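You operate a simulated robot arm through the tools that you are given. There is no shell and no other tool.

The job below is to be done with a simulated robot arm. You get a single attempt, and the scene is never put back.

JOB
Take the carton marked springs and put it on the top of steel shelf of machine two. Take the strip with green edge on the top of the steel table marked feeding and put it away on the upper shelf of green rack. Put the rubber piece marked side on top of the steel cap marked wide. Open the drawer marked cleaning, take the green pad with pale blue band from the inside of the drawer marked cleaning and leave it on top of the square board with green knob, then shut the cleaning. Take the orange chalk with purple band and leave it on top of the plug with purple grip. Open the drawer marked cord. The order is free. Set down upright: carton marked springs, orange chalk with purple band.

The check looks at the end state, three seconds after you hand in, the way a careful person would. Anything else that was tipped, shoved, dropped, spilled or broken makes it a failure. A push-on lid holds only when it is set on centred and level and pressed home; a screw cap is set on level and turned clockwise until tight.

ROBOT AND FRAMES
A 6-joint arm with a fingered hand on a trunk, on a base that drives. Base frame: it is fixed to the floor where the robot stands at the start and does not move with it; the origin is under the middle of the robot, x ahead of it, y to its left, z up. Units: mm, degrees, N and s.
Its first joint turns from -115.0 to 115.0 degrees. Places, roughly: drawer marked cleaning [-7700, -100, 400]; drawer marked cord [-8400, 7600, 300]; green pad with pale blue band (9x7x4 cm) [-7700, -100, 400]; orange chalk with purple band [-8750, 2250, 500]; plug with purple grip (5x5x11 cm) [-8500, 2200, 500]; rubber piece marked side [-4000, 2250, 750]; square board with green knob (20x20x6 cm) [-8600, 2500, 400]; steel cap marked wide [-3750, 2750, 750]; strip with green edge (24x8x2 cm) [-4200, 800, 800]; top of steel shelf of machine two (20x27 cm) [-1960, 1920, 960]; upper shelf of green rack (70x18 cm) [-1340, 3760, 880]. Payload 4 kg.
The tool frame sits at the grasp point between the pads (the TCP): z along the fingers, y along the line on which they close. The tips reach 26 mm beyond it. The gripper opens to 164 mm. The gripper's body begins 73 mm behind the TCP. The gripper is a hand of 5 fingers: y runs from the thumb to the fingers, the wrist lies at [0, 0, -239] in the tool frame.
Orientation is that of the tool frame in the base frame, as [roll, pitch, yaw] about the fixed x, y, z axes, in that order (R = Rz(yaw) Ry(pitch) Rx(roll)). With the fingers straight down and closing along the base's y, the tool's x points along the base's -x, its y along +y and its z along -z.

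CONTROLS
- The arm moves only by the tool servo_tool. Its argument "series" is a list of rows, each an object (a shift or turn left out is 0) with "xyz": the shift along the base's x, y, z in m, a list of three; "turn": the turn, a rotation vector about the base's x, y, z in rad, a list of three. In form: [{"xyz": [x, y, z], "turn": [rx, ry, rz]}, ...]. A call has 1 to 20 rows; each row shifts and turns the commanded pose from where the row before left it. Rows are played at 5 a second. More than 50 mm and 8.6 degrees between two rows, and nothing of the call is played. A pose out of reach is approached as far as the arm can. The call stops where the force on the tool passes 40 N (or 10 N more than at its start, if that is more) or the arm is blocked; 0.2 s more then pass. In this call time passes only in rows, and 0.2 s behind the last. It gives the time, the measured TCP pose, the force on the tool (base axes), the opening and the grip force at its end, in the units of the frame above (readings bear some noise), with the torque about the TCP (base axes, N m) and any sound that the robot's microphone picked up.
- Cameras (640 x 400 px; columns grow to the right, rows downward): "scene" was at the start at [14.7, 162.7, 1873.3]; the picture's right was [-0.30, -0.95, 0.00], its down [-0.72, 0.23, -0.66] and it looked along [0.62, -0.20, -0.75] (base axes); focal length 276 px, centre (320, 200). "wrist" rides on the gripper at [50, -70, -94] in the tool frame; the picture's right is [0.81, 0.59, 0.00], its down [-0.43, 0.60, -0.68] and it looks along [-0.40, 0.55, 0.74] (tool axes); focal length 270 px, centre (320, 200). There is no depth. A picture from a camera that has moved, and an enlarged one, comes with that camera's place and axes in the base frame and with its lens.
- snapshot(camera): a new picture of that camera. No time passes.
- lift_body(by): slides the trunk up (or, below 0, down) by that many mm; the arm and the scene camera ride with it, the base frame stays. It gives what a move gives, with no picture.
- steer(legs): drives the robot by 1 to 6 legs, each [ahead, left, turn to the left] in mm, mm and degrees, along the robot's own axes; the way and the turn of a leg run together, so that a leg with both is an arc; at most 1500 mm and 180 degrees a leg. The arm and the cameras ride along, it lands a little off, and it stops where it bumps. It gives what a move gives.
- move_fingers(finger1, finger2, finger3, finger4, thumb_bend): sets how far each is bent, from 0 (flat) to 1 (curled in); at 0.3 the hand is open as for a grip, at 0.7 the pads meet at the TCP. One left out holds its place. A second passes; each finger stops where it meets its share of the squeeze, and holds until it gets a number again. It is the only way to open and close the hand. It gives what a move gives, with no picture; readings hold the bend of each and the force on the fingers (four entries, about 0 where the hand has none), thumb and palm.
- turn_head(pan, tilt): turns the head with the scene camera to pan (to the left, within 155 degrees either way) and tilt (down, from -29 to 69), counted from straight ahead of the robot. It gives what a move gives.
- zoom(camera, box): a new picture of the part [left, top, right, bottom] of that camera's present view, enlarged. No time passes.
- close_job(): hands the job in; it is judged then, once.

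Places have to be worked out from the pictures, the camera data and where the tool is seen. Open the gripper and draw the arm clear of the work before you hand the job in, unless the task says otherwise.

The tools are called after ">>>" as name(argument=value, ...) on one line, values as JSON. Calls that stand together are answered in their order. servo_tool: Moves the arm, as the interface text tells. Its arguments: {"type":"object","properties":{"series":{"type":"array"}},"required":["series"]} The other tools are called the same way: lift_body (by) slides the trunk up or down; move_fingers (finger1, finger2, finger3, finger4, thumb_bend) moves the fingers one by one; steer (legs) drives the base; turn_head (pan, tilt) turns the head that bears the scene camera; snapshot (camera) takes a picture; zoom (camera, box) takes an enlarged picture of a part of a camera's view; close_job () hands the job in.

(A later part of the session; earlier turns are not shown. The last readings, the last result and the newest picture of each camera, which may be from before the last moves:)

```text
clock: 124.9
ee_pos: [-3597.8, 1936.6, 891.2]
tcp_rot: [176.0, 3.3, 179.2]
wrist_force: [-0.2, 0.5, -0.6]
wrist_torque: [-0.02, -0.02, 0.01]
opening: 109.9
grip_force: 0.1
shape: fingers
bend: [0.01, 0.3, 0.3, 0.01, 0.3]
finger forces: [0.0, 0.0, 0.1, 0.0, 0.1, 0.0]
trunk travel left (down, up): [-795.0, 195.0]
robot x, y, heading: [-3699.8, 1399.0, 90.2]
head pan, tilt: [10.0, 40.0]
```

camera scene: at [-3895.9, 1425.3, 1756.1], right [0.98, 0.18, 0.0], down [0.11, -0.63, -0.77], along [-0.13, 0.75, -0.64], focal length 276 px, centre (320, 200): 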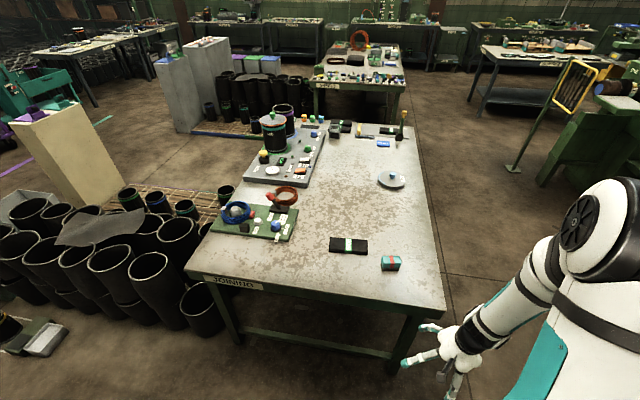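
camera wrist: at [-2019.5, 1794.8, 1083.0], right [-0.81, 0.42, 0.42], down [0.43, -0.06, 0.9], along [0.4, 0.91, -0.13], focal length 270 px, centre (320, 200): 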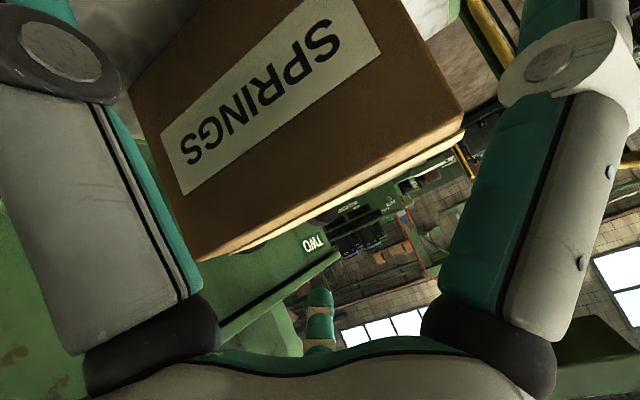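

The vertical hand reaches from about 390 to at least 537 mm ahead of the base centre. I straighten it fully and slide west to line up with the SIDE piece, then look again for triangulation.

>>> servo_tool(series=[{"xyz": [0, -0.02, 0], "turn": [-0.07, 0.058, 0.014]}])

>>> steer(legs=[[0, 317, 0]])

>>> turn_head(pan=-10, tilt=45)

>>> snapshot(camera="scene")

>>> snapshot(camera="wrist")

```text
clock: 125.3
ee_pos: [-3598.7, 1918.1, 891.0]
tcp_rot: [180.0, 0.0, -179.8]
wrist_force: [0.0, -0.2, -0.5]
wrist_torque: [-0.04, -0.03, -0.02]
opening: 110.2
grip_force: 0.1
shape: fingers
bend: [0.01, 0.3, 0.3, 0.01, 0.3]
finger forces: [0.1, 0.0, 0.1, 0.0, 0.1, 0.1]
trunk travel left (down, up): [-795.0, 195.0]
robot x, y, heading: [-3695.0, 1403.8, 90.0]
head pan, tilt: [10.0, 40.0]
```

```text
clock: 127.4
ee_pos: [-3912.2, 1917.1, 890.3]
tcp_rot: [180.0, 0.0, -179.7]
wrist_force: [0.3, -0.4, 0.7]
wrist_torque: [0.02, -0.01, 0.01]
opening: 109.8
grip_force: 0.0
shape: fingers
bend: [0.01, 0.3, 0.3, 0.01, 0.3]
finger forces: [0.1, 0.1, 0.0, 0.1, 0.1, 0.1]
trunk travel left (down, up): [-795.0, 195.0]
robot x, y, heading: [-4006.1, 1397.7, 90.4]
head pan, tilt: [10.0, 40.0]
```

```text
clock: 128.3
ee_pos: [-3911.8, 1916.5, 891.3]
tcp_rot: [180.0, 0.0, -179.7]
wrist_force: [-0.4, -1.3, -0.5]
wrist_torque: [-0.02, -0.01, -0.02]
opening: 109.9
grip_force: 0.1
shape: fingers
bend: [0.01, 0.3, 0.3, 0.01, 0.3]
finger forces: [0.0, 0.0, 0.0, 0.1, 0.1, 0.0]
trunk travel left (down, up): [-795.0, 195.0]
robot x, y, heading: [-4006.3, 1399.6, 90.5]
head pan, tilt: [-10.0, 45.0]
```

```text
taken
camera scene: at [-4177.6, 1419.0, 1748.9], right [0.99, -0.17, 0.0], down [-0.12, -0.7, -0.71], along [0.12, 0.7, -0.71], focal length 276 px, centre (320, 200)
```

scene: 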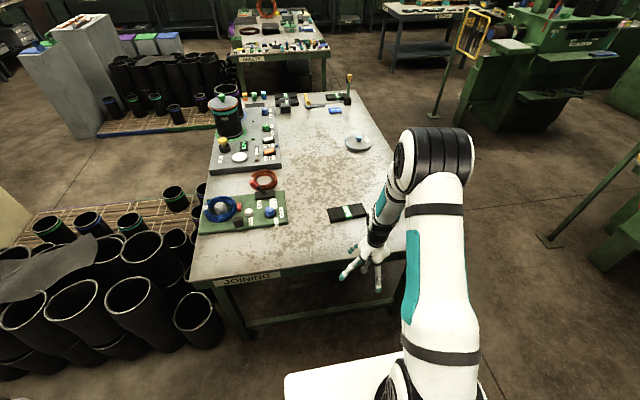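

```text
taken
camera wrist: at [-3962.9, 1847.8, 984.7], right [-0.81, 0.58, 0.0], down [0.43, 0.6, 0.68], along [0.4, 0.55, -0.74], focal length 270 px, centre (320, 200)
```

wrist: 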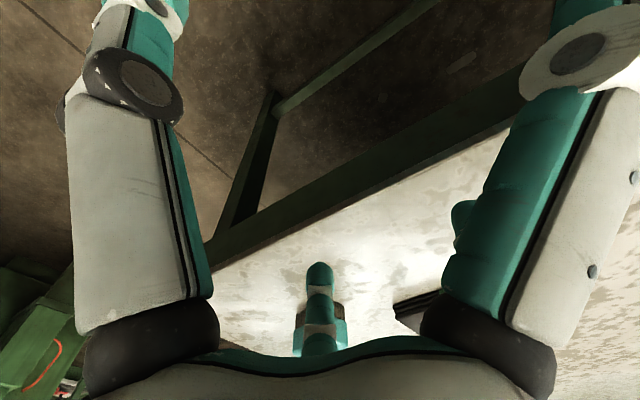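

I zoom on the SIDE piece and the cap from this second viewpoint to triangulate them.

>>> zoom(camera="scene", box=[270, 170, 430, 270])

>>> zoom(camera="scene", box=[280, 80, 440, 180])

```text
4.00 times, centred on (350, 220) of scene
camera zoom: at [-4177.6, 1419.0, 1748.9], right [0.99, -0.17, 0.0], down [-0.12, -0.7, -0.71], along [0.12, 0.7, -0.71], focal length 1106 px, centre (200, 120)
```

zoom: 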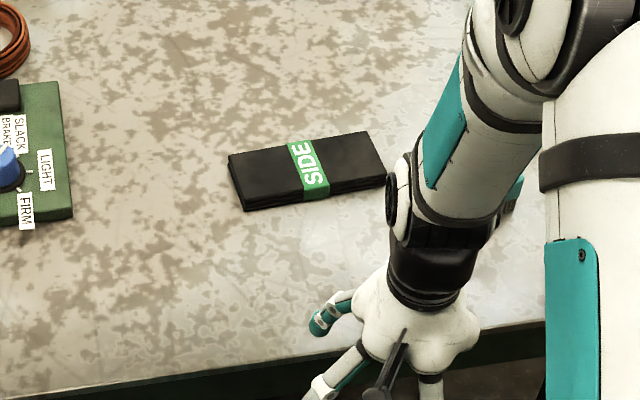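

```text
4.00 times, centred on (360, 130) of scene
camera zoom: at [-4177.6, 1419.0, 1748.9], right [0.99, -0.17, 0.0], down [-0.12, -0.7, -0.71], along [0.12, 0.7, -0.71], focal length 1106 px, centre (160, 480)
```

zoom: 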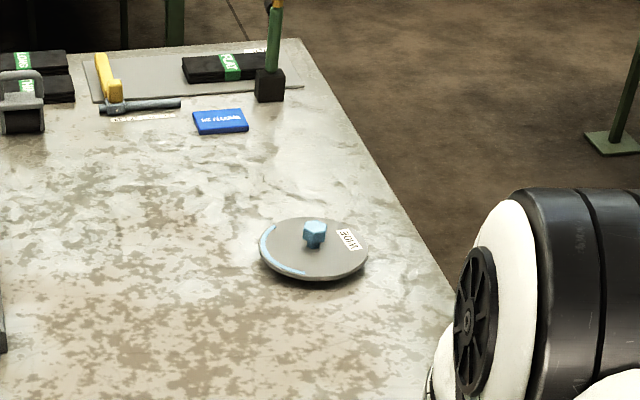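

Triangulation gives table top z≈808, SIDE piece centre (−3914, 2236), 167×66×21 mm, turned about +5.5°; the cap's centre is (−3718, 2751). I drive ahead 319 mm to bring the hand above the SIDE piece and yaw it to match.

>>> steer(legs=[[319, 0, 0]])

>>> servo_tool(series=[{"turn": [0, 0, 0.05]}, {"turn": [0, 0, 0.046]}])

>>> snapshot(camera="wrist")

>>> snapshot(camera="scene")

```text
clock: 130.4
ee_pos: [-3912.6, 2245.7, 890.3]
tcp_rot: [-180.0, 0.0, -179.9]
wrist_force: [0.1, 0.0, 0.5]
wrist_torque: [-0.03, 0.01, 0.04]
opening: 110.2
grip_force: 0.0
shape: fingers
bend: [0.01, 0.3, 0.3, 0.01, 0.3]
finger forces: [0.0, 0.0, 0.1, 0.1, 0.0, 0.0]
trunk travel left (down, up): [-795.0, 195.0]
robot x, y, heading: [-4005.4, 1728.7, 90.3]
head pan, tilt: [-10.0, 45.0]
```

```text
clock: 131.0
ee_pos: [-3912.9, 2245.7, 891.5]
tcp_rot: [180.0, 0.1, -174.2]
wrist_force: [-0.4, -0.1, 0.2]
wrist_torque: [0.01, 0.02, -0.01]
opening: 110.1
grip_force: 0.1
shape: fingers
bend: [0.01, 0.3, 0.3, 0.01, 0.3]
finger forces: [0.0, 0.0, 0.0, 0.0, 0.0, 0.0]
trunk travel left (down, up): [-795.0, 195.0]
robot x, y, heading: [-4009.5, 1729.7, 90.1]
head pan, tilt: [-10.0, 45.0]
```

```text
taken
camera wrist: at [-3957.4, 2172.7, 985.3], right [-0.86, 0.5, 0.0], down [0.37, 0.64, 0.68], along [0.34, 0.59, -0.74], focal length 270 px, centre (320, 200)
```

wrist: 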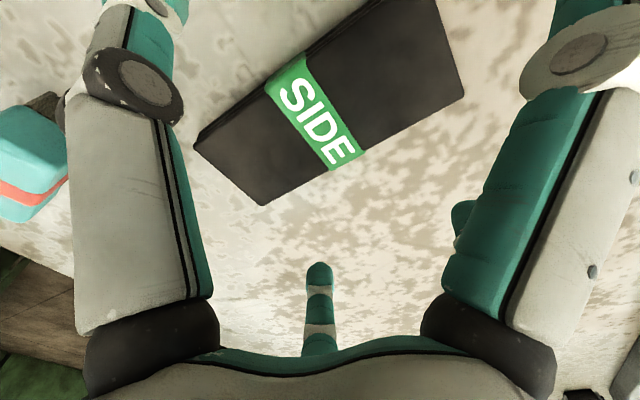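

```text
taken
camera scene: at [-4179.3, 1748.7, 1748.9], right [0.99, -0.17, 0.0], down [-0.12, -0.7, -0.71], along [0.12, 0.7, -0.71], focal length 276 px, centre (320, 200)
```

scene: 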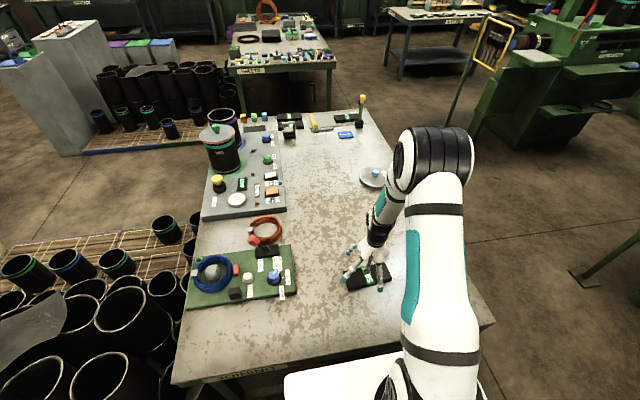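

The wrist view confirms the piece's centre at about (−3916, 2237). I centre over it and go down to z≈836.

>>> servo_tool(series=[{"xyz": [-0.003, -0.009, 0]}, {"xyz": [0, 0, -0.02]}, {"xyz": [0, 0, -0.02]}, {"xyz": [0, 0, -0.008]}, {"xyz": [0, 0, -0.007]}])

>>> snapshot(camera="wrist")

>>> zoom(camera="scene", box=[290, 220, 450, 320])

```text
clock: 132.2
ee_pos: [-3914.5, 2236.9, 836.5]
tcp_rot: [180.0, 0.0, -174.3]
wrist_force: [0.2, -0.6, 0.5]
wrist_torque: [-0.02, 0.0, 0.02]
opening: 110.1
grip_force: 0.0
shape: fingers
bend: [0.01, 0.3, 0.3, 0.01, 0.3]
finger forces: [0.0, 0.0, 0.1, 0.1, 0.1, 0.0]
trunk travel left (down, up): [-795.0, 195.0]
robot x, y, heading: [-4003.1, 1724.7, 90.6]
head pan, tilt: [-10.0, 45.0]
```

```text
taken
camera wrist: at [-3959.7, 2163.2, 930.1], right [-0.86, 0.5, 0.0], down [0.37, 0.64, 0.68], along [0.34, 0.59, -0.74], focal length 270 px, centre (320, 200)
```

wrist: 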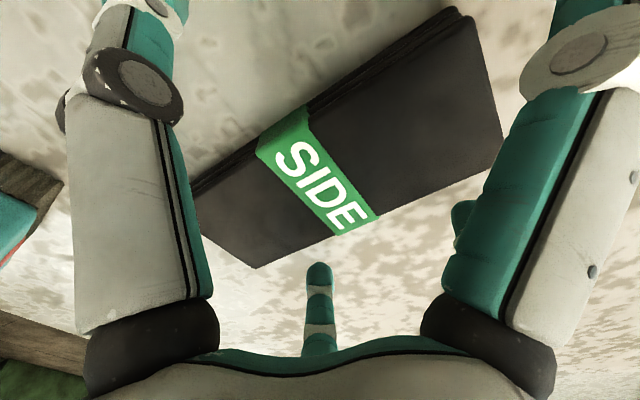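

```text
4.00 times, centred on (370, 270) of scene
camera zoom: at [-4179.2, 1749.0, 1748.9], right [0.99, -0.17, 0.0], down [-0.12, -0.7, -0.71], along [0.12, 0.7, -0.71], focal length 1106 px, centre (120, -80)
```

zoom: 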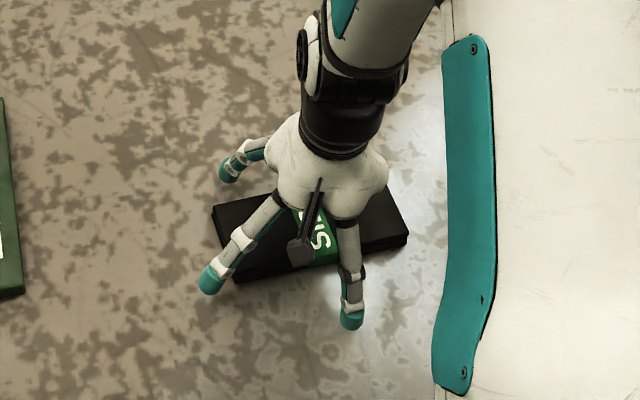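

The hand straddles the piece with no contact. I close thumb and fingers 2/3.

>>> move_fingers(finger2=0.7, finger3=0.7, thumb_bend=0.7)

>>> snapshot(camera="wrist")

```text
clock: 133.2
ee_pos: [-3915.3, 2235.6, 836.6]
tcp_rot: [180.0, 0.0, -174.3]
wrist_force: [0.9, -1.6, 6.2]
wrist_torque: [-0.18, -0.05, 0.05]
opening: 99.7
grip_force: 18.3
shape: fingers
bend: [0.01, 0.51, 0.51, 0.01, 0.55]
finger forces: [0.0, 8.8, 8.8, 0.1, 20.3, 0.1]
trunk travel left (down, up): [-795.0, 195.0]
robot x, y, heading: [-4009.7, 1726.3, 90.0]
head pan, tilt: [-10.0, 45.0]
```

```text
taken
camera wrist: at [-3959.7, 2162.5, 930.6], right [-0.86, 0.5, 0.0], down [0.37, 0.64, 0.68], along [0.34, 0.59, -0.74], focal length 270 px, centre (320, 200)
```

wrist: 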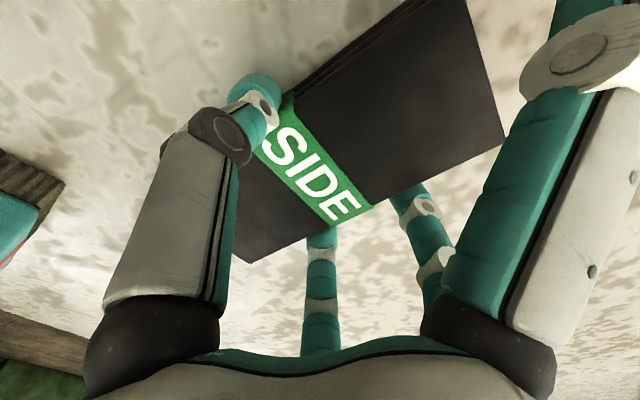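

Gripped (thumb 20 N against 2×9 N). I lift 60 mm and check.

>>> servo_tool(series=[{"xyz": [0, 0, 0.01]}, {"xyz": [0, 0, 0.02]}, {"xyz": [0, 0, 0.03]}])

>>> snapshot(camera="wrist")

>>> zoom(camera="scene", box=[290, 200, 450, 300])

```text
clock: 134.0
ee_pos: [-3916.2, 2237.0, 897.3]
tcp_rot: [-180.0, 0.0, -174.2]
wrist_force: [1.0, -0.3, -2.9]
wrist_torque: [-0.01, 0.01, -0.03]
opening: 100.2
grip_force: 18.8
shape: fingers
bend: [0.01, 0.51, 0.51, 0.01, 0.55]
finger forces: [0.0, 9.3, 9.3, 0.0, 18.7, 0.1]
trunk travel left (down, up): [-795.0, 195.0]
robot x, y, heading: [-4010.5, 1726.3, 90.7]
head pan, tilt: [-10.0, 45.0]
```

```text
taken
camera wrist: at [-3961.1, 2163.8, 991.0], right [-0.86, 0.5, 0.0], down [0.37, 0.64, 0.68], along [0.34, 0.58, -0.74], focal length 270 px, centre (320, 200)
```

wrist: 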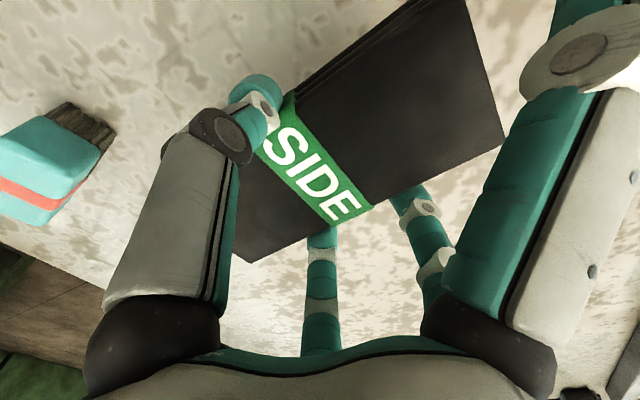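

```text
4.00 times, centred on (370, 250) of scene
camera zoom: at [-4179.4, 1748.1, 1748.8], right [0.99, -0.17, 0.0], down [-0.12, -0.7, -0.71], along [0.12, 0.7, -0.71], focal length 1106 px, centre (120, 0)
```

zoom: 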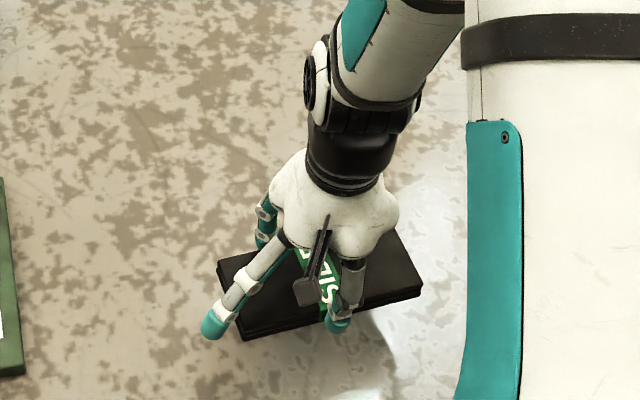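

The piece is held level. I raise the trunk, back off, and drive round to the east side of the table to face the cap from there.

>>> lift_body(by=120)

>>> steer(legs=[[-310, 0, -0.3], [0, -770, 0], [0, 0, 90]])

>>> turn_head(pan=-40, tilt=40)

>>> snapshot(camera="scene")

>>> snapshot(camera="wrist")

```text
clock: 135.5
ee_pos: [-3917.7, 2239.1, 1017.7]
tcp_rot: [-180.0, -0.1, -174.2]
wrist_force: [0.4, 0.4, -3.0]
wrist_torque: [0.01, 0.01, 0.04]
opening: 99.8
grip_force: 18.9
shape: fingers
bend: [0.01, 0.51, 0.51, 0.01, 0.55]
finger forces: [0.0, 9.4, 9.3, 0.0, 18.6, 0.0]
trunk travel left (down, up): [-915.0, 75.0]
robot x, y, heading: [-4006.6, 1728.1, 90.4]
head pan, tilt: [-10.0, 45.0]
```

```text
clock: 145.3
ee_pos: [-3748.6, 1489.5, 1017.6]
tcp_rot: [179.9, 0.0, -82.4]
wrist_force: [0.7, -0.9, -3.1]
wrist_torque: [0.02, 0.02, 0.0]
opening: 100.1
grip_force: 18.0
shape: fingers
bend: [0.01, 0.51, 0.51, 0.01, 0.55]
finger forces: [0.0, 9.1, 9.0, 0.1, 18.2, 0.0]
trunk travel left (down, up): [-915.0, 75.0]
robot x, y, heading: [-3241.2, 1413.3, -177.8]
head pan, tilt: [-10.0, 45.0]
```

```text
clock: 146.3
ee_pos: [-3749.7, 1490.4, 1015.8]
tcp_rot: [-180.0, 0.0, -82.4]
wrist_force: [0.4, 0.4, -2.5]
wrist_torque: [-0.03, -0.02, -0.01]
opening: 99.9
grip_force: 18.2
shape: fingers
bend: [0.01, 0.51, 0.51, 0.01, 0.55]
finger forces: [0.0, 9.3, 9.1, 0.1, 18.2, 0.1]
trunk travel left (down, up): [-915.0, 75.0]
robot x, y, heading: [-3237.0, 1416.2, -178.0]
head pan, tilt: [-40.0, 40.0]
```

```text
taken
camera scene: at [-3237.6, 1284.8, 1876.1], right [0.61, 0.79, 0.0], down [0.51, -0.39, -0.77], along [-0.6, 0.47, -0.64], focal length 276 px, centre (320, 200)
```

scene: 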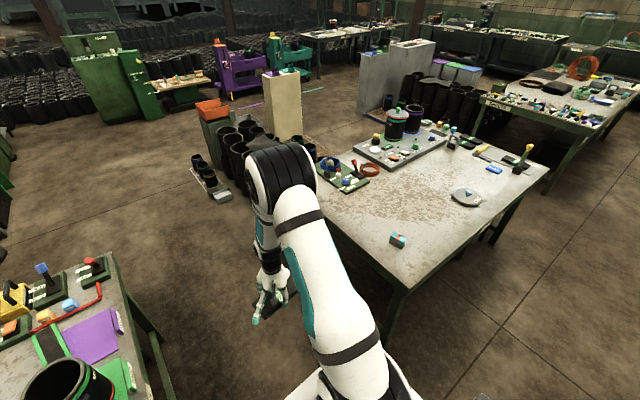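

```text
taken
camera wrist: at [-3674.2, 1450.2, 1110.7], right [-0.48, -0.88, 0.0], down [-0.65, 0.35, 0.68], along [-0.6, 0.32, -0.74], focal length 270 px, centre (320, 200)
```

wrist: 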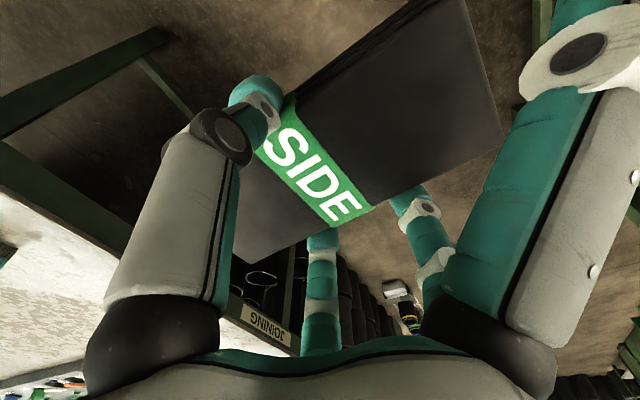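

I square up to heading 180° and drive north along the table's east side to the cap.

>>> steer(legs=[[-93, 0, -2.1], [0, -1200, 0]])

>>> turn_head(pan=0, tilt=50)

>>> snapshot(camera="scene")

>>> snapshot(camera="wrist")

```text
clock: 153.1
ee_pos: [-3657.0, 2722.2, 1016.1]
tcp_rot: [179.9, 0.0, -84.0]
wrist_force: [0.2, 0.1, -2.8]
wrist_torque: [0.04, 0.01, -0.01]
opening: 99.7
grip_force: 18.1
shape: fingers
bend: [0.01, 0.51, 0.51, 0.01, 0.55]
finger forces: [0.0, 9.2, 9.1, 0.0, 18.3, 0.1]
trunk travel left (down, up): [-915.0, 75.0]
robot x, y, heading: [-3144.7, 2632.4, -179.4]
head pan, tilt: [-40.0, 40.0]
```

```text
clock: 154.2
ee_pos: [-3657.3, 2721.0, 1016.0]
tcp_rot: [180.0, 0.0, -84.0]
wrist_force: [-0.7, -0.4, -3.4]
wrist_torque: [-0.02, -0.02, 0.01]
opening: 99.8
grip_force: 18.5
shape: fingers
bend: [0.01, 0.51, 0.51, 0.01, 0.55]
finger forces: [0.0, 9.2, 9.0, 0.0, 18.3, 0.1]
trunk travel left (down, up): [-915.0, 75.0]
robot x, y, heading: [-3147.2, 2630.0, -179.4]
head pan, tilt: [0.0, 50.0]
```

```text
taken
camera scene: at [-3162.8, 2447.6, 1862.0], right [-0.01, 1.0, 0.0], down [0.77, 0.01, -0.64], along [-0.64, -0.01, -0.77], focal length 276 px, centre (320, 200)
```

scene: 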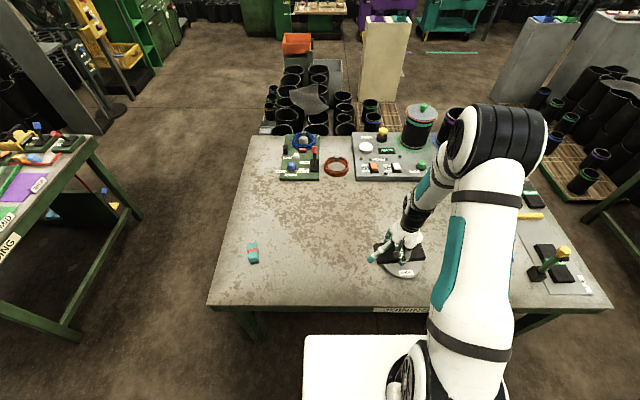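

```text
taken
camera wrist: at [-3583.3, 2679.6, 1110.7], right [-0.5, -0.87, 0.0], down [-0.64, 0.37, 0.68], along [-0.59, 0.34, -0.74], focal length 270 px, centre (320, 200)
```

wrist: 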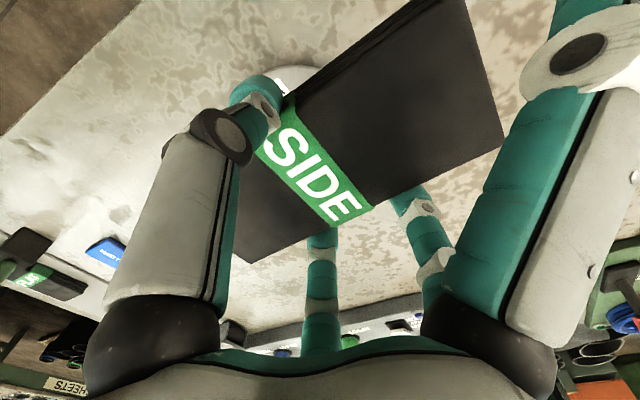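

The cap is directly beneath the hand. I zoom in on it.

>>> zoom(camera="scene", box=[330, 210, 490, 310])

```text
4.00 times, centred on (410, 260) of scene
camera zoom: at [-3162.8, 2447.6, 1862.0], right [-0.01, 1.0, 0.0], down [0.77, 0.01, -0.64], along [-0.64, -0.01, -0.77], focal length 1106 px, centre (-40, -40)
```

zoom: 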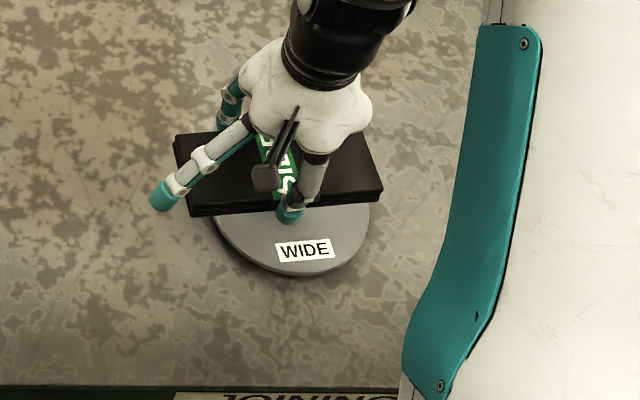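

The cap's visible rim suggests its centre is nearer (−3714, 2784) than my earlier figure. I sidestep south so the cap is fully visible beside the hand and measure its knob.

>>> steer(legs=[[0, 170, 0]])

>>> turn_head(pan=-25, tilt=50)

>>> snapshot(camera="scene")

```text
clock: 155.7
ee_pos: [-3655.5, 2547.8, 1017.7]
tcp_rot: [179.9, 0.1, -84.0]
wrist_force: [0.0, 0.1, -2.4]
wrist_torque: [0.01, 0.04, 0.01]
opening: 99.8
grip_force: 18.6
shape: fingers
bend: [0.01, 0.51, 0.51, 0.01, 0.55]
finger forces: [0.0, 9.2, 9.1, 0.0, 18.3, 0.0]
trunk travel left (down, up): [-915.0, 75.0]
robot x, y, heading: [-3145.6, 2462.0, -179.4]
head pan, tilt: [0.0, 50.0]
```

```text
clock: 156.6
ee_pos: [-3655.5, 2549.1, 1015.6]
tcp_rot: [-180.0, 0.0, -84.0]
wrist_force: [0.2, -0.1, -2.9]
wrist_torque: [0.03, -0.01, -0.01]
opening: 100.0
grip_force: 18.2
shape: fingers
bend: [0.01, 0.51, 0.51, 0.01, 0.55]
finger forces: [0.0, 9.2, 9.1, 0.2, 18.3, 0.0]
trunk travel left (down, up): [-915.0, 75.0]
robot x, y, heading: [-3144.6, 2461.3, -179.6]
head pan, tilt: [-25.0, 50.0]
```

```text
taken
camera scene: at [-3154.2, 2307.4, 1862.0], right [0.41, 0.91, 0.0], down [0.7, -0.32, -0.64], along [-0.59, 0.27, -0.77], focal length 276 px, centre (320, 200)
```

scene: 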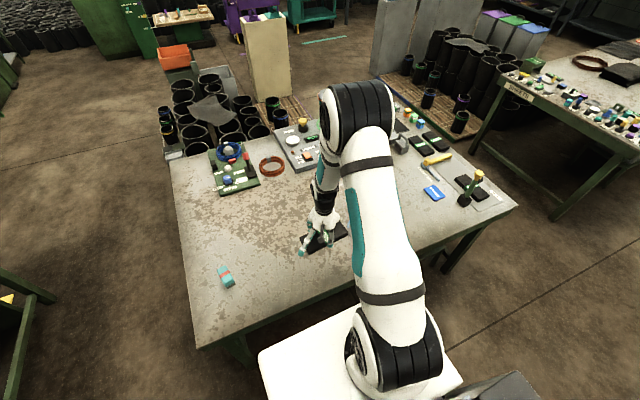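

The arm hides the cap from here; I go to the north side of it instead.

>>> steer(legs=[[0, -360, 0]])

>>> turn_head(pan=0, tilt=55)

>>> snapshot(camera="scene")

>>> zoom(camera="scene", box=[280, 180, 440, 280])

```text
clock: 158.8
ee_pos: [-3655.8, 2901.7, 1017.1]
tcp_rot: [180.0, 0.0, -84.7]
wrist_force: [-0.4, -0.9, -2.6]
wrist_torque: [-0.01, 0.0, -0.01]
opening: 99.9
grip_force: 18.3
shape: fingers
bend: [0.01, 0.51, 0.51, 0.01, 0.55]
finger forces: [0.0, 9.2, 9.1, 0.0, 18.3, 0.1]
trunk travel left (down, up): [-915.0, 75.0]
robot x, y, heading: [-3148.1, 2807.0, 179.9]
head pan, tilt: [-25.0, 50.0]
```

```text
clock: 159.7
ee_pos: [-3654.8, 2901.2, 1016.7]
tcp_rot: [-180.0, 0.0, -84.7]
wrist_force: [0.0, -0.1, -3.3]
wrist_torque: [-0.02, 0.0, -0.03]
opening: 100.2
grip_force: 17.8
shape: fingers
bend: [0.01, 0.51, 0.51, 0.01, 0.55]
finger forces: [0.0, 9.2, 9.2, 0.0, 18.3, 0.1]
trunk travel left (down, up): [-915.0, 75.0]
robot x, y, heading: [-3146.3, 2806.2, 179.6]
head pan, tilt: [0.0, 55.0]
```

```text
taken
camera scene: at [-3159.7, 2621.1, 1855.5], right [0.0, 1.0, 0.0], down [0.82, 0.0, -0.57], along [-0.57, 0.0, -0.82], focal length 276 px, centre (320, 200)
```

scene: 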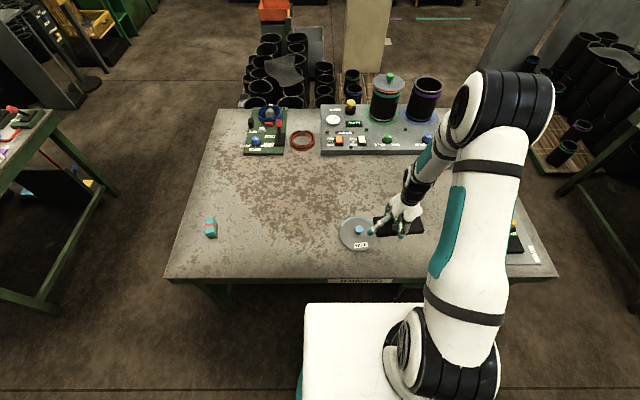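

```text
4.00 times, centred on (360, 230) of scene
camera zoom: at [-3159.7, 2621.1, 1855.5], right [0.0, 1.0, 0.0], down [0.82, 0.0, -0.57], along [-0.57, 0.0, -0.82], focal length 1106 px, centre (160, 80)
```

zoom: 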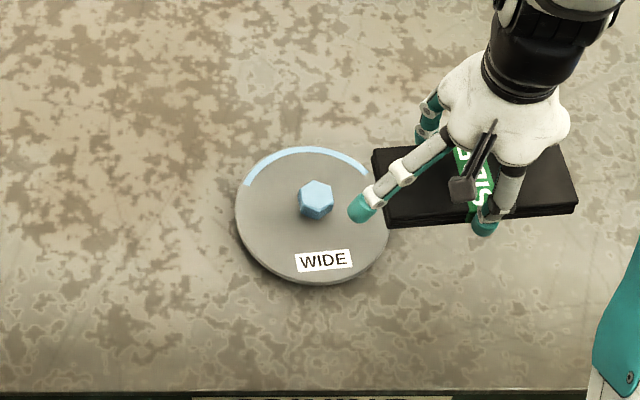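

Clear view: cap centre (−3712, 2782), radius ≈81, with a knob ≈38 mm wide and ≈40 mm tall. The piece must lie flat beside the knob, so I aim its centre at (−3654, 2782) on the east side with fingers 2/3 straddling the knob; first I square the hand and move over.

>>> servo_tool(series=[{"turn": [0, 0, -0.0465]}, {"turn": [0, 0, -0.0465]}])

>>> steer(legs=[[0, 119, 0]])

>>> snapshot(camera="scene")

>>> zoom(camera="scene", box=[330, 170, 490, 270])

```text
clock: 160.3
ee_pos: [-3654.6, 2901.2, 1016.8]
tcp_rot: [180.0, 0.0, -90.0]
wrist_force: [-0.3, 0.9, -1.7]
wrist_torque: [0.02, 0.02, 0.0]
opening: 99.9
grip_force: 17.6
shape: fingers
bend: [0.01, 0.51, 0.51, 0.01, 0.55]
finger forces: [0.0, 9.1, 9.1, 0.0, 18.2, 0.0]
trunk travel left (down, up): [-915.0, 75.0]
robot x, y, heading: [-3149.0, 2806.6, 179.8]
head pan, tilt: [0.0, 55.0]
```

```text
clock: 161.5
ee_pos: [-3655.1, 2781.1, 1017.1]
tcp_rot: [-179.9, 0.1, -90.1]
wrist_force: [-0.1, -0.4, -2.7]
wrist_torque: [0.05, 0.01, 0.01]
opening: 100.0
grip_force: 18.2
shape: fingers
bend: [0.01, 0.51, 0.51, 0.01, 0.55]
finger forces: [0.1, 9.1, 9.1, 0.1, 18.2, 0.0]
trunk travel left (down, up): [-915.0, 75.0]
robot x, y, heading: [-3148.3, 2687.4, 180.0]
head pan, tilt: [0.0, 55.0]
```

```text
taken
camera scene: at [-3160.6, 2500.1, 1855.3], right [0.01, 1.0, 0.0], down [0.82, 0.0, -0.57], along [-0.57, 0.0, -0.82], focal length 276 px, centre (320, 200)
```

scene: 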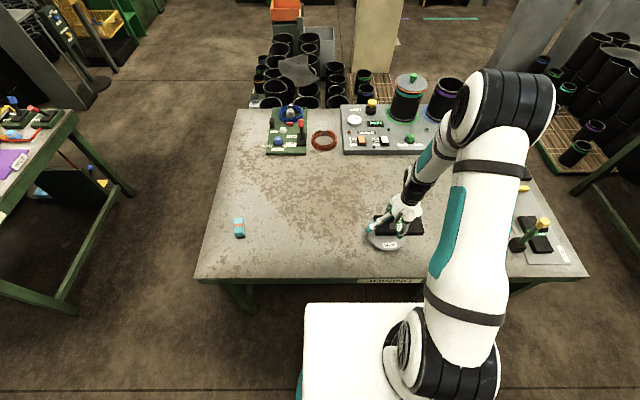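

```text
4.00 times, centred on (410, 220) of scene
camera zoom: at [-3160.6, 2500.1, 1855.3], right [0.01, 1.0, 0.0], down [0.82, 0.0, -0.57], along [-0.57, 0.0, -0.82], focal length 1106 px, centre (-40, 120)
```

zoom: 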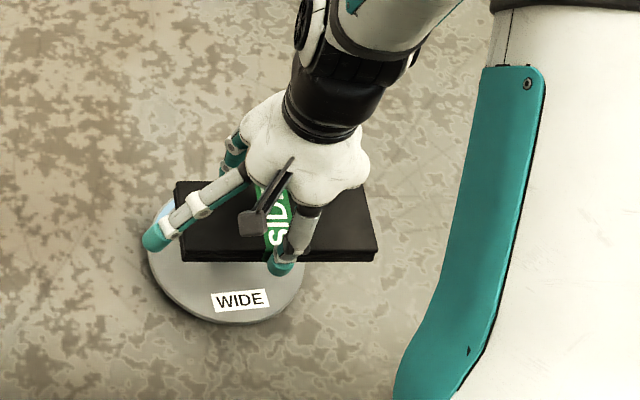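

The hand is centred over the spot. I lower the trunk 120 mm and look from the wrist camera.

>>> lift_body(by=-120)

>>> snapshot(camera="wrist")

>>> zoom(camera="scene", box=[330, 170, 490, 270])

```text
clock: 163.0
ee_pos: [-3655.0, 2783.1, 897.4]
tcp_rot: [-179.9, 0.0, -90.2]
wrist_force: [0.3, 0.2, -3.4]
wrist_torque: [-0.04, 0.02, -0.01]
opening: 99.9
grip_force: 18.5
shape: fingers
bend: [0.01, 0.51, 0.51, 0.01, 0.55]
finger forces: [0.0, 9.1, 9.0, 0.1, 18.2, 0.0]
trunk travel left (down, up): [-795.0, 195.0]
robot x, y, heading: [-3144.5, 2687.2, 180.0]
head pan, tilt: [0.0, 55.0]
```

```text
taken
camera wrist: at [-3586.8, 2733.4, 991.0], right [-0.59, -0.81, 0.0], down [-0.59, 0.43, 0.68], along [-0.55, 0.4, -0.74], focal length 270 px, centre (320, 200)
```

wrist: 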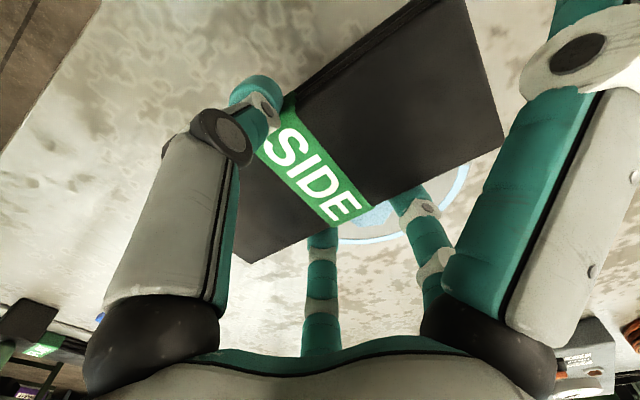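

```text
4.00 times, centred on (410, 220) of scene
camera zoom: at [-3160.4, 2502.0, 1735.5], right [0.01, 1.0, 0.0], down [0.82, 0.0, -0.57], along [-0.57, 0.0, -0.82], focal length 1106 px, centre (-40, 120)
```

zoom: 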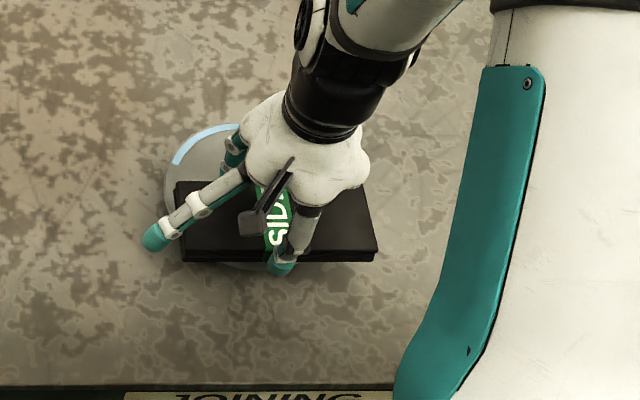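

The blue knob shows between fingers 2 and 3 as predicted. I zoom in to verify the lateral centring.

>>> zoom(camera="wrist", box=[280, 150, 480, 275])

```text
3.20 times, centred on (380, 212) of wrist
camera zoom: at [-3586.8, 2733.4, 991.0], right [-0.59, -0.81, 0.0], down [-0.59, 0.43, 0.68], along [-0.55, 0.4, -0.74], focal length 865 px, centre (128, 160)
```

zoom: 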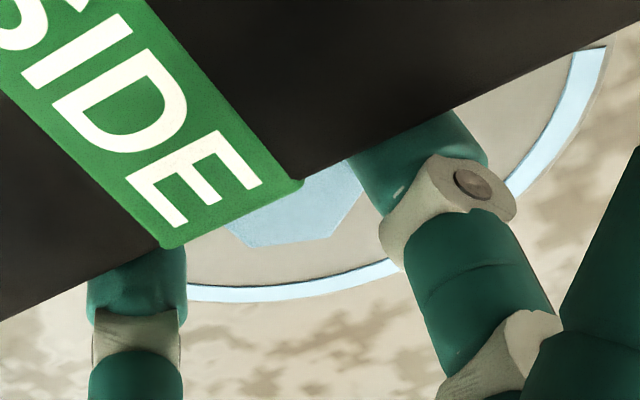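

The knob is laterally centred between the fingers. I shift 5 mm east for clearance and descend in small steps until contact.

>>> servo_tool(series=[{"xyz": [0.005, 0, -0.005]}, {"xyz": [0, 0, -0.01]}, {"xyz": [0, 0, -0.01]}, {"xyz": [0, 0, -0.005]}])

>>> servo_tool(series=[{"xyz": [0, 0, -0.003]}, {"xyz": [0, 0, -0.003]}, {"xyz": [0, 0, -0.003]}])

>>> snapshot(camera="wrist")

```text
clock: 164.0
ee_pos: [-3650.8, 2783.4, 865.9]
tcp_rot: [179.9, 0.0, -90.1]
wrist_force: [0.4, 0.0, -3.2]
wrist_torque: [-0.04, 0.02, -0.02]
opening: 99.9
grip_force: 18.4
shape: fingers
bend: [0.01, 0.51, 0.51, 0.01, 0.55]
finger forces: [0.1, 9.1, 9.0, 0.1, 18.2, 0.0]
trunk travel left (down, up): [-795.0, 195.0]
robot x, y, heading: [-3149.6, 2684.4, 179.9]
head pan, tilt: [0.0, 55.0]
```

```text
clock: 164.8
ee_pos: [-3649.9, 2783.7, 859.8]
tcp_rot: [179.7, 0.2, -90.1]
wrist_force: [1.4, -0.4, 27.7]
wrist_torque: [-0.08, 0.06, -0.01]
opening: 100.0
grip_force: 21.9
shape: fingers
bend: [0.01, 0.51, 0.51, 0.01, 0.55]
finger forces: [0.0, 12.5, 9.8, 0.0, 20.4, 0.1]
trunk travel left (down, up): [-795.0, 195.0]
robot x, y, heading: [-3147.3, 2687.0, 179.9]
head pan, tilt: [0.0, 55.0]
```

```text
taken
camera wrist: at [-3581.8, 2733.5, 952.9], right [-0.59, -0.81, 0.0], down [-0.59, 0.43, 0.68], along [-0.55, 0.4, -0.73], focal length 270 px, centre (320, 200)
```

wrist: 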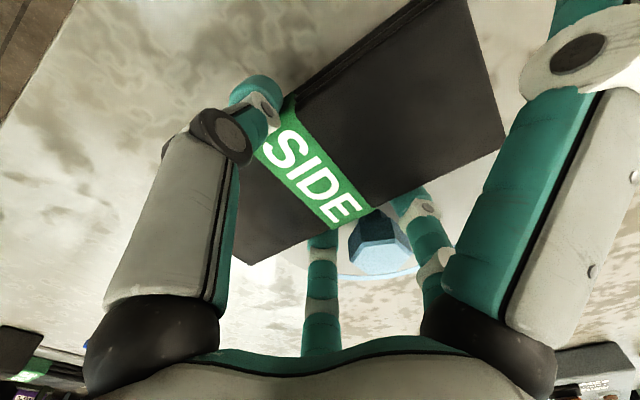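

The piece is down on the cap (28 N push-back). I relieve the pressure slightly and open thumb and fingers 2/3.

>>> servo_tool(series=[{"xyz": [0, 0, 0.002]}])

>>> zoom(camera="wrist", box=[280, 150, 480, 275])

>>> move_fingers(finger2=0.42, finger3=0.42, thumb_bend=0.42)

>>> zoom(camera="wrist", box=[160, 0, 560, 280])

>>> zoom(camera="scene", box=[330, 170, 490, 270])

```text
clock: 165.2
ee_pos: [-3649.3, 2782.8, 859.6]
tcp_rot: [179.9, 0.0, -90.1]
wrist_force: [0.1, 2.8, 21.1]
wrist_torque: [0.06, 0.09, 0.03]
opening: 99.8
grip_force: 19.0
shape: fingers
bend: [0.01, 0.51, 0.5, 0.01, 0.55]
finger forces: [0.0, 10.3, 9.5, 0.1, 18.9, 0.0]
trunk travel left (down, up): [-795.0, 195.0]
robot x, y, heading: [-3145.6, 2685.7, 179.8]
head pan, tilt: [0.0, 55.0]
```

```text
3.20 times, centred on (380, 212) of wrist
camera zoom: at [-3581.8, 2733.1, 953.4], right [-0.59, -0.81, 0.0], down [-0.59, 0.43, 0.68], along [-0.55, 0.4, -0.73], focal length 865 px, centre (128, 160)
```

zoom: 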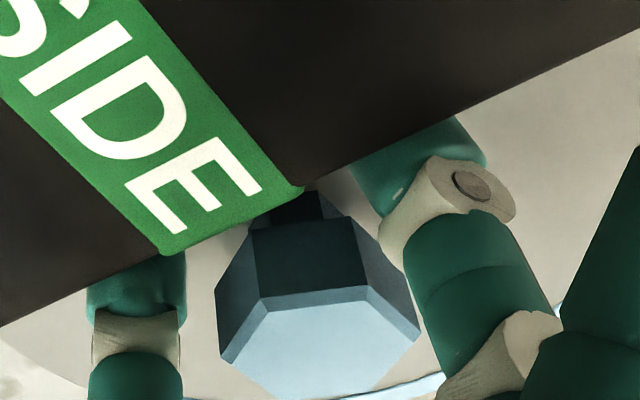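

```text
clock: 166.2
ee_pos: [-3651.3, 2782.0, 858.5]
tcp_rot: [180.0, 0.1, -90.1]
wrist_force: [-0.1, 0.1, 0.5]
wrist_torque: [0.0, 0.0, 0.05]
opening: 103.0
grip_force: 0.0
shape: fingers
bend: [0.01, 0.42, 0.42, 0.01, 0.42]
finger forces: [0.0, 0.1, 0.0, 0.0, 0.0, 0.1]
trunk travel left (down, up): [-795.0, 195.0]
robot x, y, heading: [-3149.5, 2684.4, 179.8]
head pan, tilt: [0.0, 55.0]
```

```text
1.43 times, centred on (360, 140) of wrist
camera zoom: at [-3582.5, 2732.8, 952.6], right [-0.59, -0.81, 0.0], down [-0.59, 0.43, 0.68], along [-0.55, 0.4, -0.74], focal length 386 px, centre (263, 286)
```

zoom: 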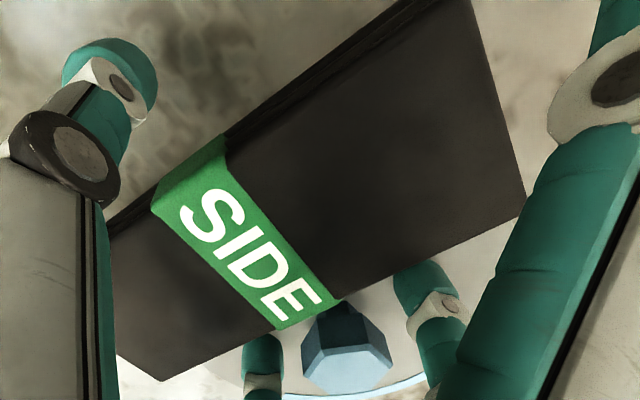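

```text
4.00 times, centred on (410, 220) of scene
camera zoom: at [-3160.4, 2501.9, 1735.5], right [0.01, 1.0, 0.0], down [0.82, 0.0, -0.57], along [-0.57, 0.0, -0.82], focal length 1106 px, centre (-40, 120)
```

zoom: 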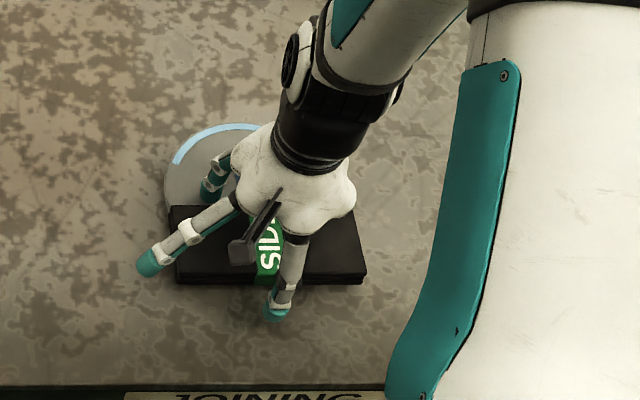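

Released; the piece lies flat on the cap next to the knob. I raise the hand straight up.

>>> servo_tool(series=[{"xyz": [0, 0, 0.01]}, {"xyz": [0, 0, 0.015]}, {"xyz": [0, 0, 0.02]}, {"xyz": [0, 0, 0.03]}])

>>> lift_body(by=100)

>>> steer(legs=[[-250, 0, 0]])

>>> snapshot(camera="scene")

>>> zoom(camera="scene", box=[310, 80, 470, 180])

```text
clock: 167.2
ee_pos: [-3649.7, 2782.9, 934.5]
tcp_rot: [-180.0, 0.1, -90.1]
wrist_force: [-0.8, 0.2, -0.6]
wrist_torque: [0.02, 0.02, 0.0]
opening: 103.0
grip_force: 0.0
shape: fingers
bend: [0.01, 0.42, 0.42, 0.01, 0.42]
finger forces: [0.1, 0.0, 0.0, 0.0, 0.0, 0.0]
trunk travel left (down, up): [-795.0, 195.0]
robot x, y, heading: [-3148.6, 2689.3, 179.6]
head pan, tilt: [0.0, 55.0]
```

```text
clock: 168.6
ee_pos: [-3650.9, 2784.1, 1034.0]
tcp_rot: [-179.9, 0.1, -90.1]
wrist_force: [-0.2, -0.5, -0.2]
wrist_torque: [0.05, 0.0, -0.03]
opening: 102.9
grip_force: 0.1
shape: fingers
bend: [0.01, 0.42, 0.42, 0.01, 0.42]
finger forces: [0.1, 0.1, 0.1, 0.0, 0.1, 0.0]
trunk travel left (down, up): [-895.0, 95.0]
robot x, y, heading: [-3143.5, 2686.6, 179.9]
head pan, tilt: [0.0, 55.0]
```

```text
clock: 170.4
ee_pos: [-3403.2, 2780.4, 1034.9]
tcp_rot: [179.9, 0.1, -89.9]
wrist_force: [-0.4, 0.3, -0.3]
wrist_torque: [-0.03, 0.02, 0.0]
opening: 102.9
grip_force: 0.1
shape: fingers
bend: [0.01, 0.42, 0.42, 0.01, 0.42]
finger forces: [0.0, 0.0, 0.0, 0.1, 0.1, 0.0]
trunk travel left (down, up): [-895.0, 95.0]
robot x, y, heading: [-2900.9, 2682.8, 179.9]
head pan, tilt: [0.0, 55.0]
```

```text
taken
camera scene: at [-2912.1, 2501.0, 1835.5], right [0.0, 1.0, 0.0], down [0.82, 0.0, -0.57], along [-0.57, 0.0, -0.82], focal length 276 px, centre (320, 200)
```

scene: 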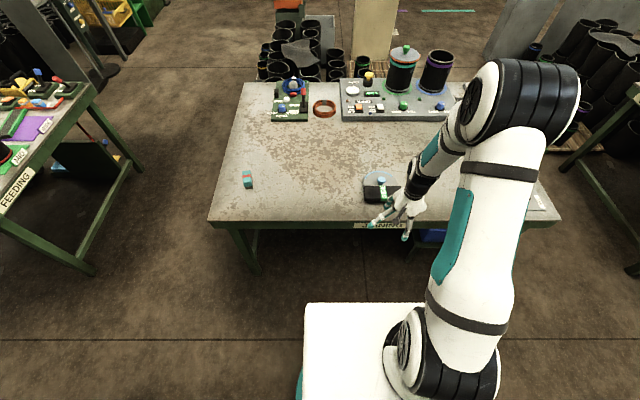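

```text
4.00 times, centred on (390, 130) of scene
camera zoom: at [-2912.1, 2501.0, 1835.5], right [0.0, 1.0, 0.0], down [0.82, 0.0, -0.57], along [-0.57, 0.0, -0.82], focal length 1106 px, centre (40, 480)
```

zoom: 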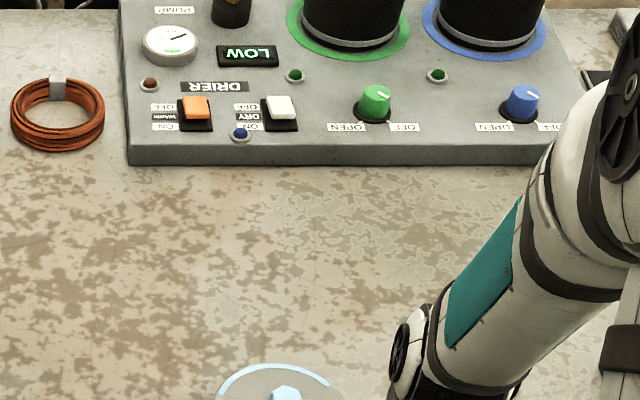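

>>> zoom(camera="scene", box=[310, 150, 470, 250])

```text
4.00 times, centred on (390, 200) of scene
camera zoom: at [-2912.1, 2501.0, 1835.5], right [0.0, 1.0, 0.0], down [0.82, 0.0, -0.57], along [-0.57, 0.0, -0.82], focal length 1106 px, centre (40, 200)
```

zoom: 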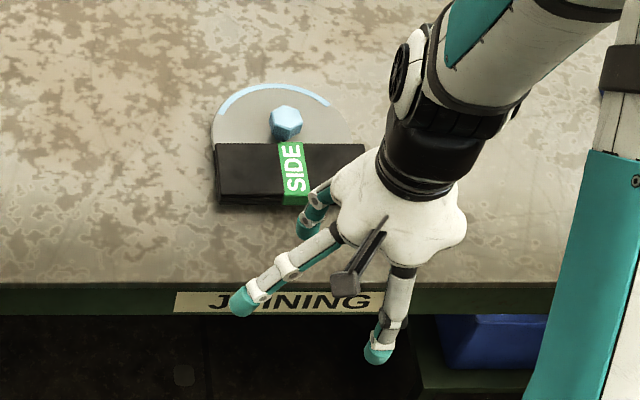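

The SIDE piece lies flat on the cap. Next is the green-edged strip on the FEEDING table (about (−4153, 783)): I raise the hand, drive south and west through the aisle, and turn to face the table from the north.

>>> lift_body(by=80)

>>> steer(legs=[[0, 1180, 0], [1156, 0, 0], [0, 0, 90]])

>>> turn_head(pan=0, tilt=45)

>>> snapshot(camera="scene")

```text
clock: 171.5
ee_pos: [-3404.7, 2780.2, 1114.3]
tcp_rot: [-180.0, 0.0, -89.9]
wrist_force: [0.1, 0.4, 0.1]
wrist_torque: [0.0, -0.02, 0.0]
opening: 103.0
grip_force: 0.0
shape: fingers
bend: [0.01, 0.42, 0.42, 0.01, 0.42]
finger forces: [0.0, 0.1, 0.0, 0.0, 0.1, 0.0]
trunk travel left (down, up): [-975.0, 15.0]
robot x, y, heading: [-2904.0, 2684.7, 179.8]
head pan, tilt: [0.0, 55.0]
```

```text
clock: 186.9
ee_pos: [-4165.8, 1020.9, 1114.4]
tcp_rot: [180.0, -0.1, 0.6]
wrist_force: [-0.5, 0.1, 0.0]
wrist_torque: [0.02, 0.01, -0.03]
opening: 102.8
grip_force: 0.2
shape: fingers
bend: [0.01, 0.42, 0.42, 0.01, 0.42]
finger forces: [0.0, 0.0, 0.0, 0.0, 0.0, 0.0]
trunk travel left (down, up): [-975.0, 15.0]
robot x, y, heading: [-4073.8, 1521.6, -89.7]
head pan, tilt: [0.0, 55.0]
```

```text
clock: 187.7
ee_pos: [-4165.6, 1021.3, 1114.9]
tcp_rot: [-179.9, 0.1, 0.7]
wrist_force: [0.0, 0.2, 0.1]
wrist_torque: [-0.02, -0.02, 0.01]
opening: 102.8
grip_force: 0.2
shape: fingers
bend: [0.01, 0.42, 0.42, 0.01, 0.42]
finger forces: [0.0, 0.0, 0.0, 0.0, 0.0, 0.0]
trunk travel left (down, up): [-975.0, 15.0]
robot x, y, heading: [-4075.6, 1527.2, -89.6]
head pan, tilt: [0.0, 45.0]
```

```text
taken
camera scene: at [-3890.5, 1506.9, 1928.9], right [-1.0, -0.01, 0.0], down [-0.01, 0.71, -0.71], along [0.01, -0.71, -0.71], focal length 276 px, centre (320, 200)
```

scene: 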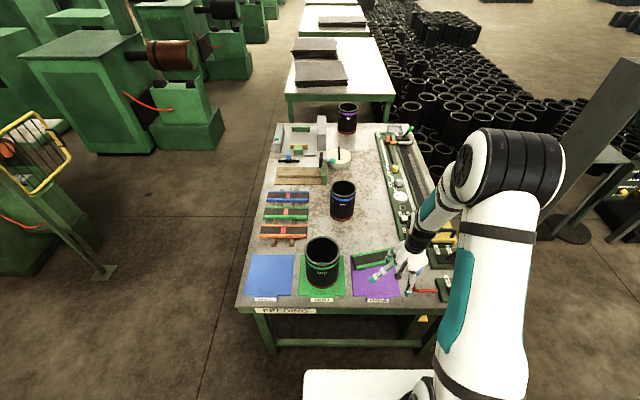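

I zoom on the strip by the purple mat and on the other coloured strips to be sure which one is meant.

>>> zoom(camera="scene", box=[330, 230, 470, 317])

>>> zoom(camera="scene", box=[240, 180, 340, 312])

```text
4.57 times, centred on (400, 274) of scene
camera zoom: at [-3890.5, 1506.9, 1928.9], right [-1.0, -0.01, 0.0], down [-0.01, 0.71, -0.71], along [0.01, -0.71, -0.71], focal length 1264 px, centre (-46, -136)
```

zoom: 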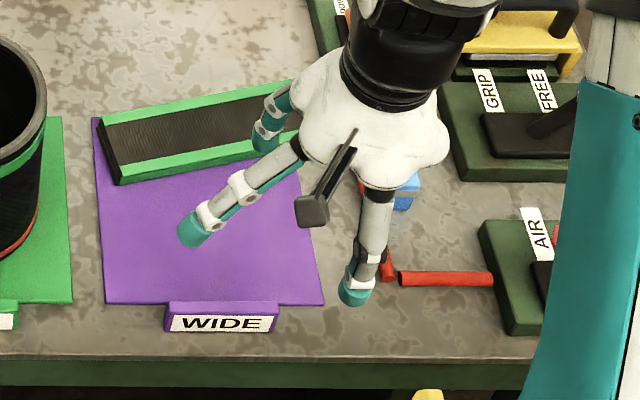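

```text
3.03 times, centred on (290, 246) of scene
camera zoom: at [-3890.5, 1506.9, 1928.9], right [-1.0, -0.01, 0.0], down [-0.01, 0.71, -0.71], along [0.01, -0.71, -0.71], focal length 838 px, centre (411, 61)
```

zoom: 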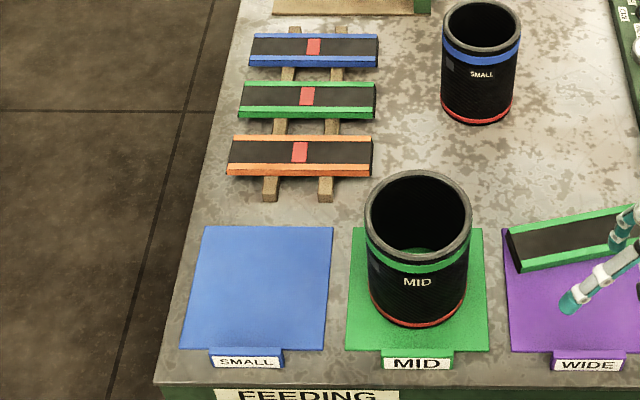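

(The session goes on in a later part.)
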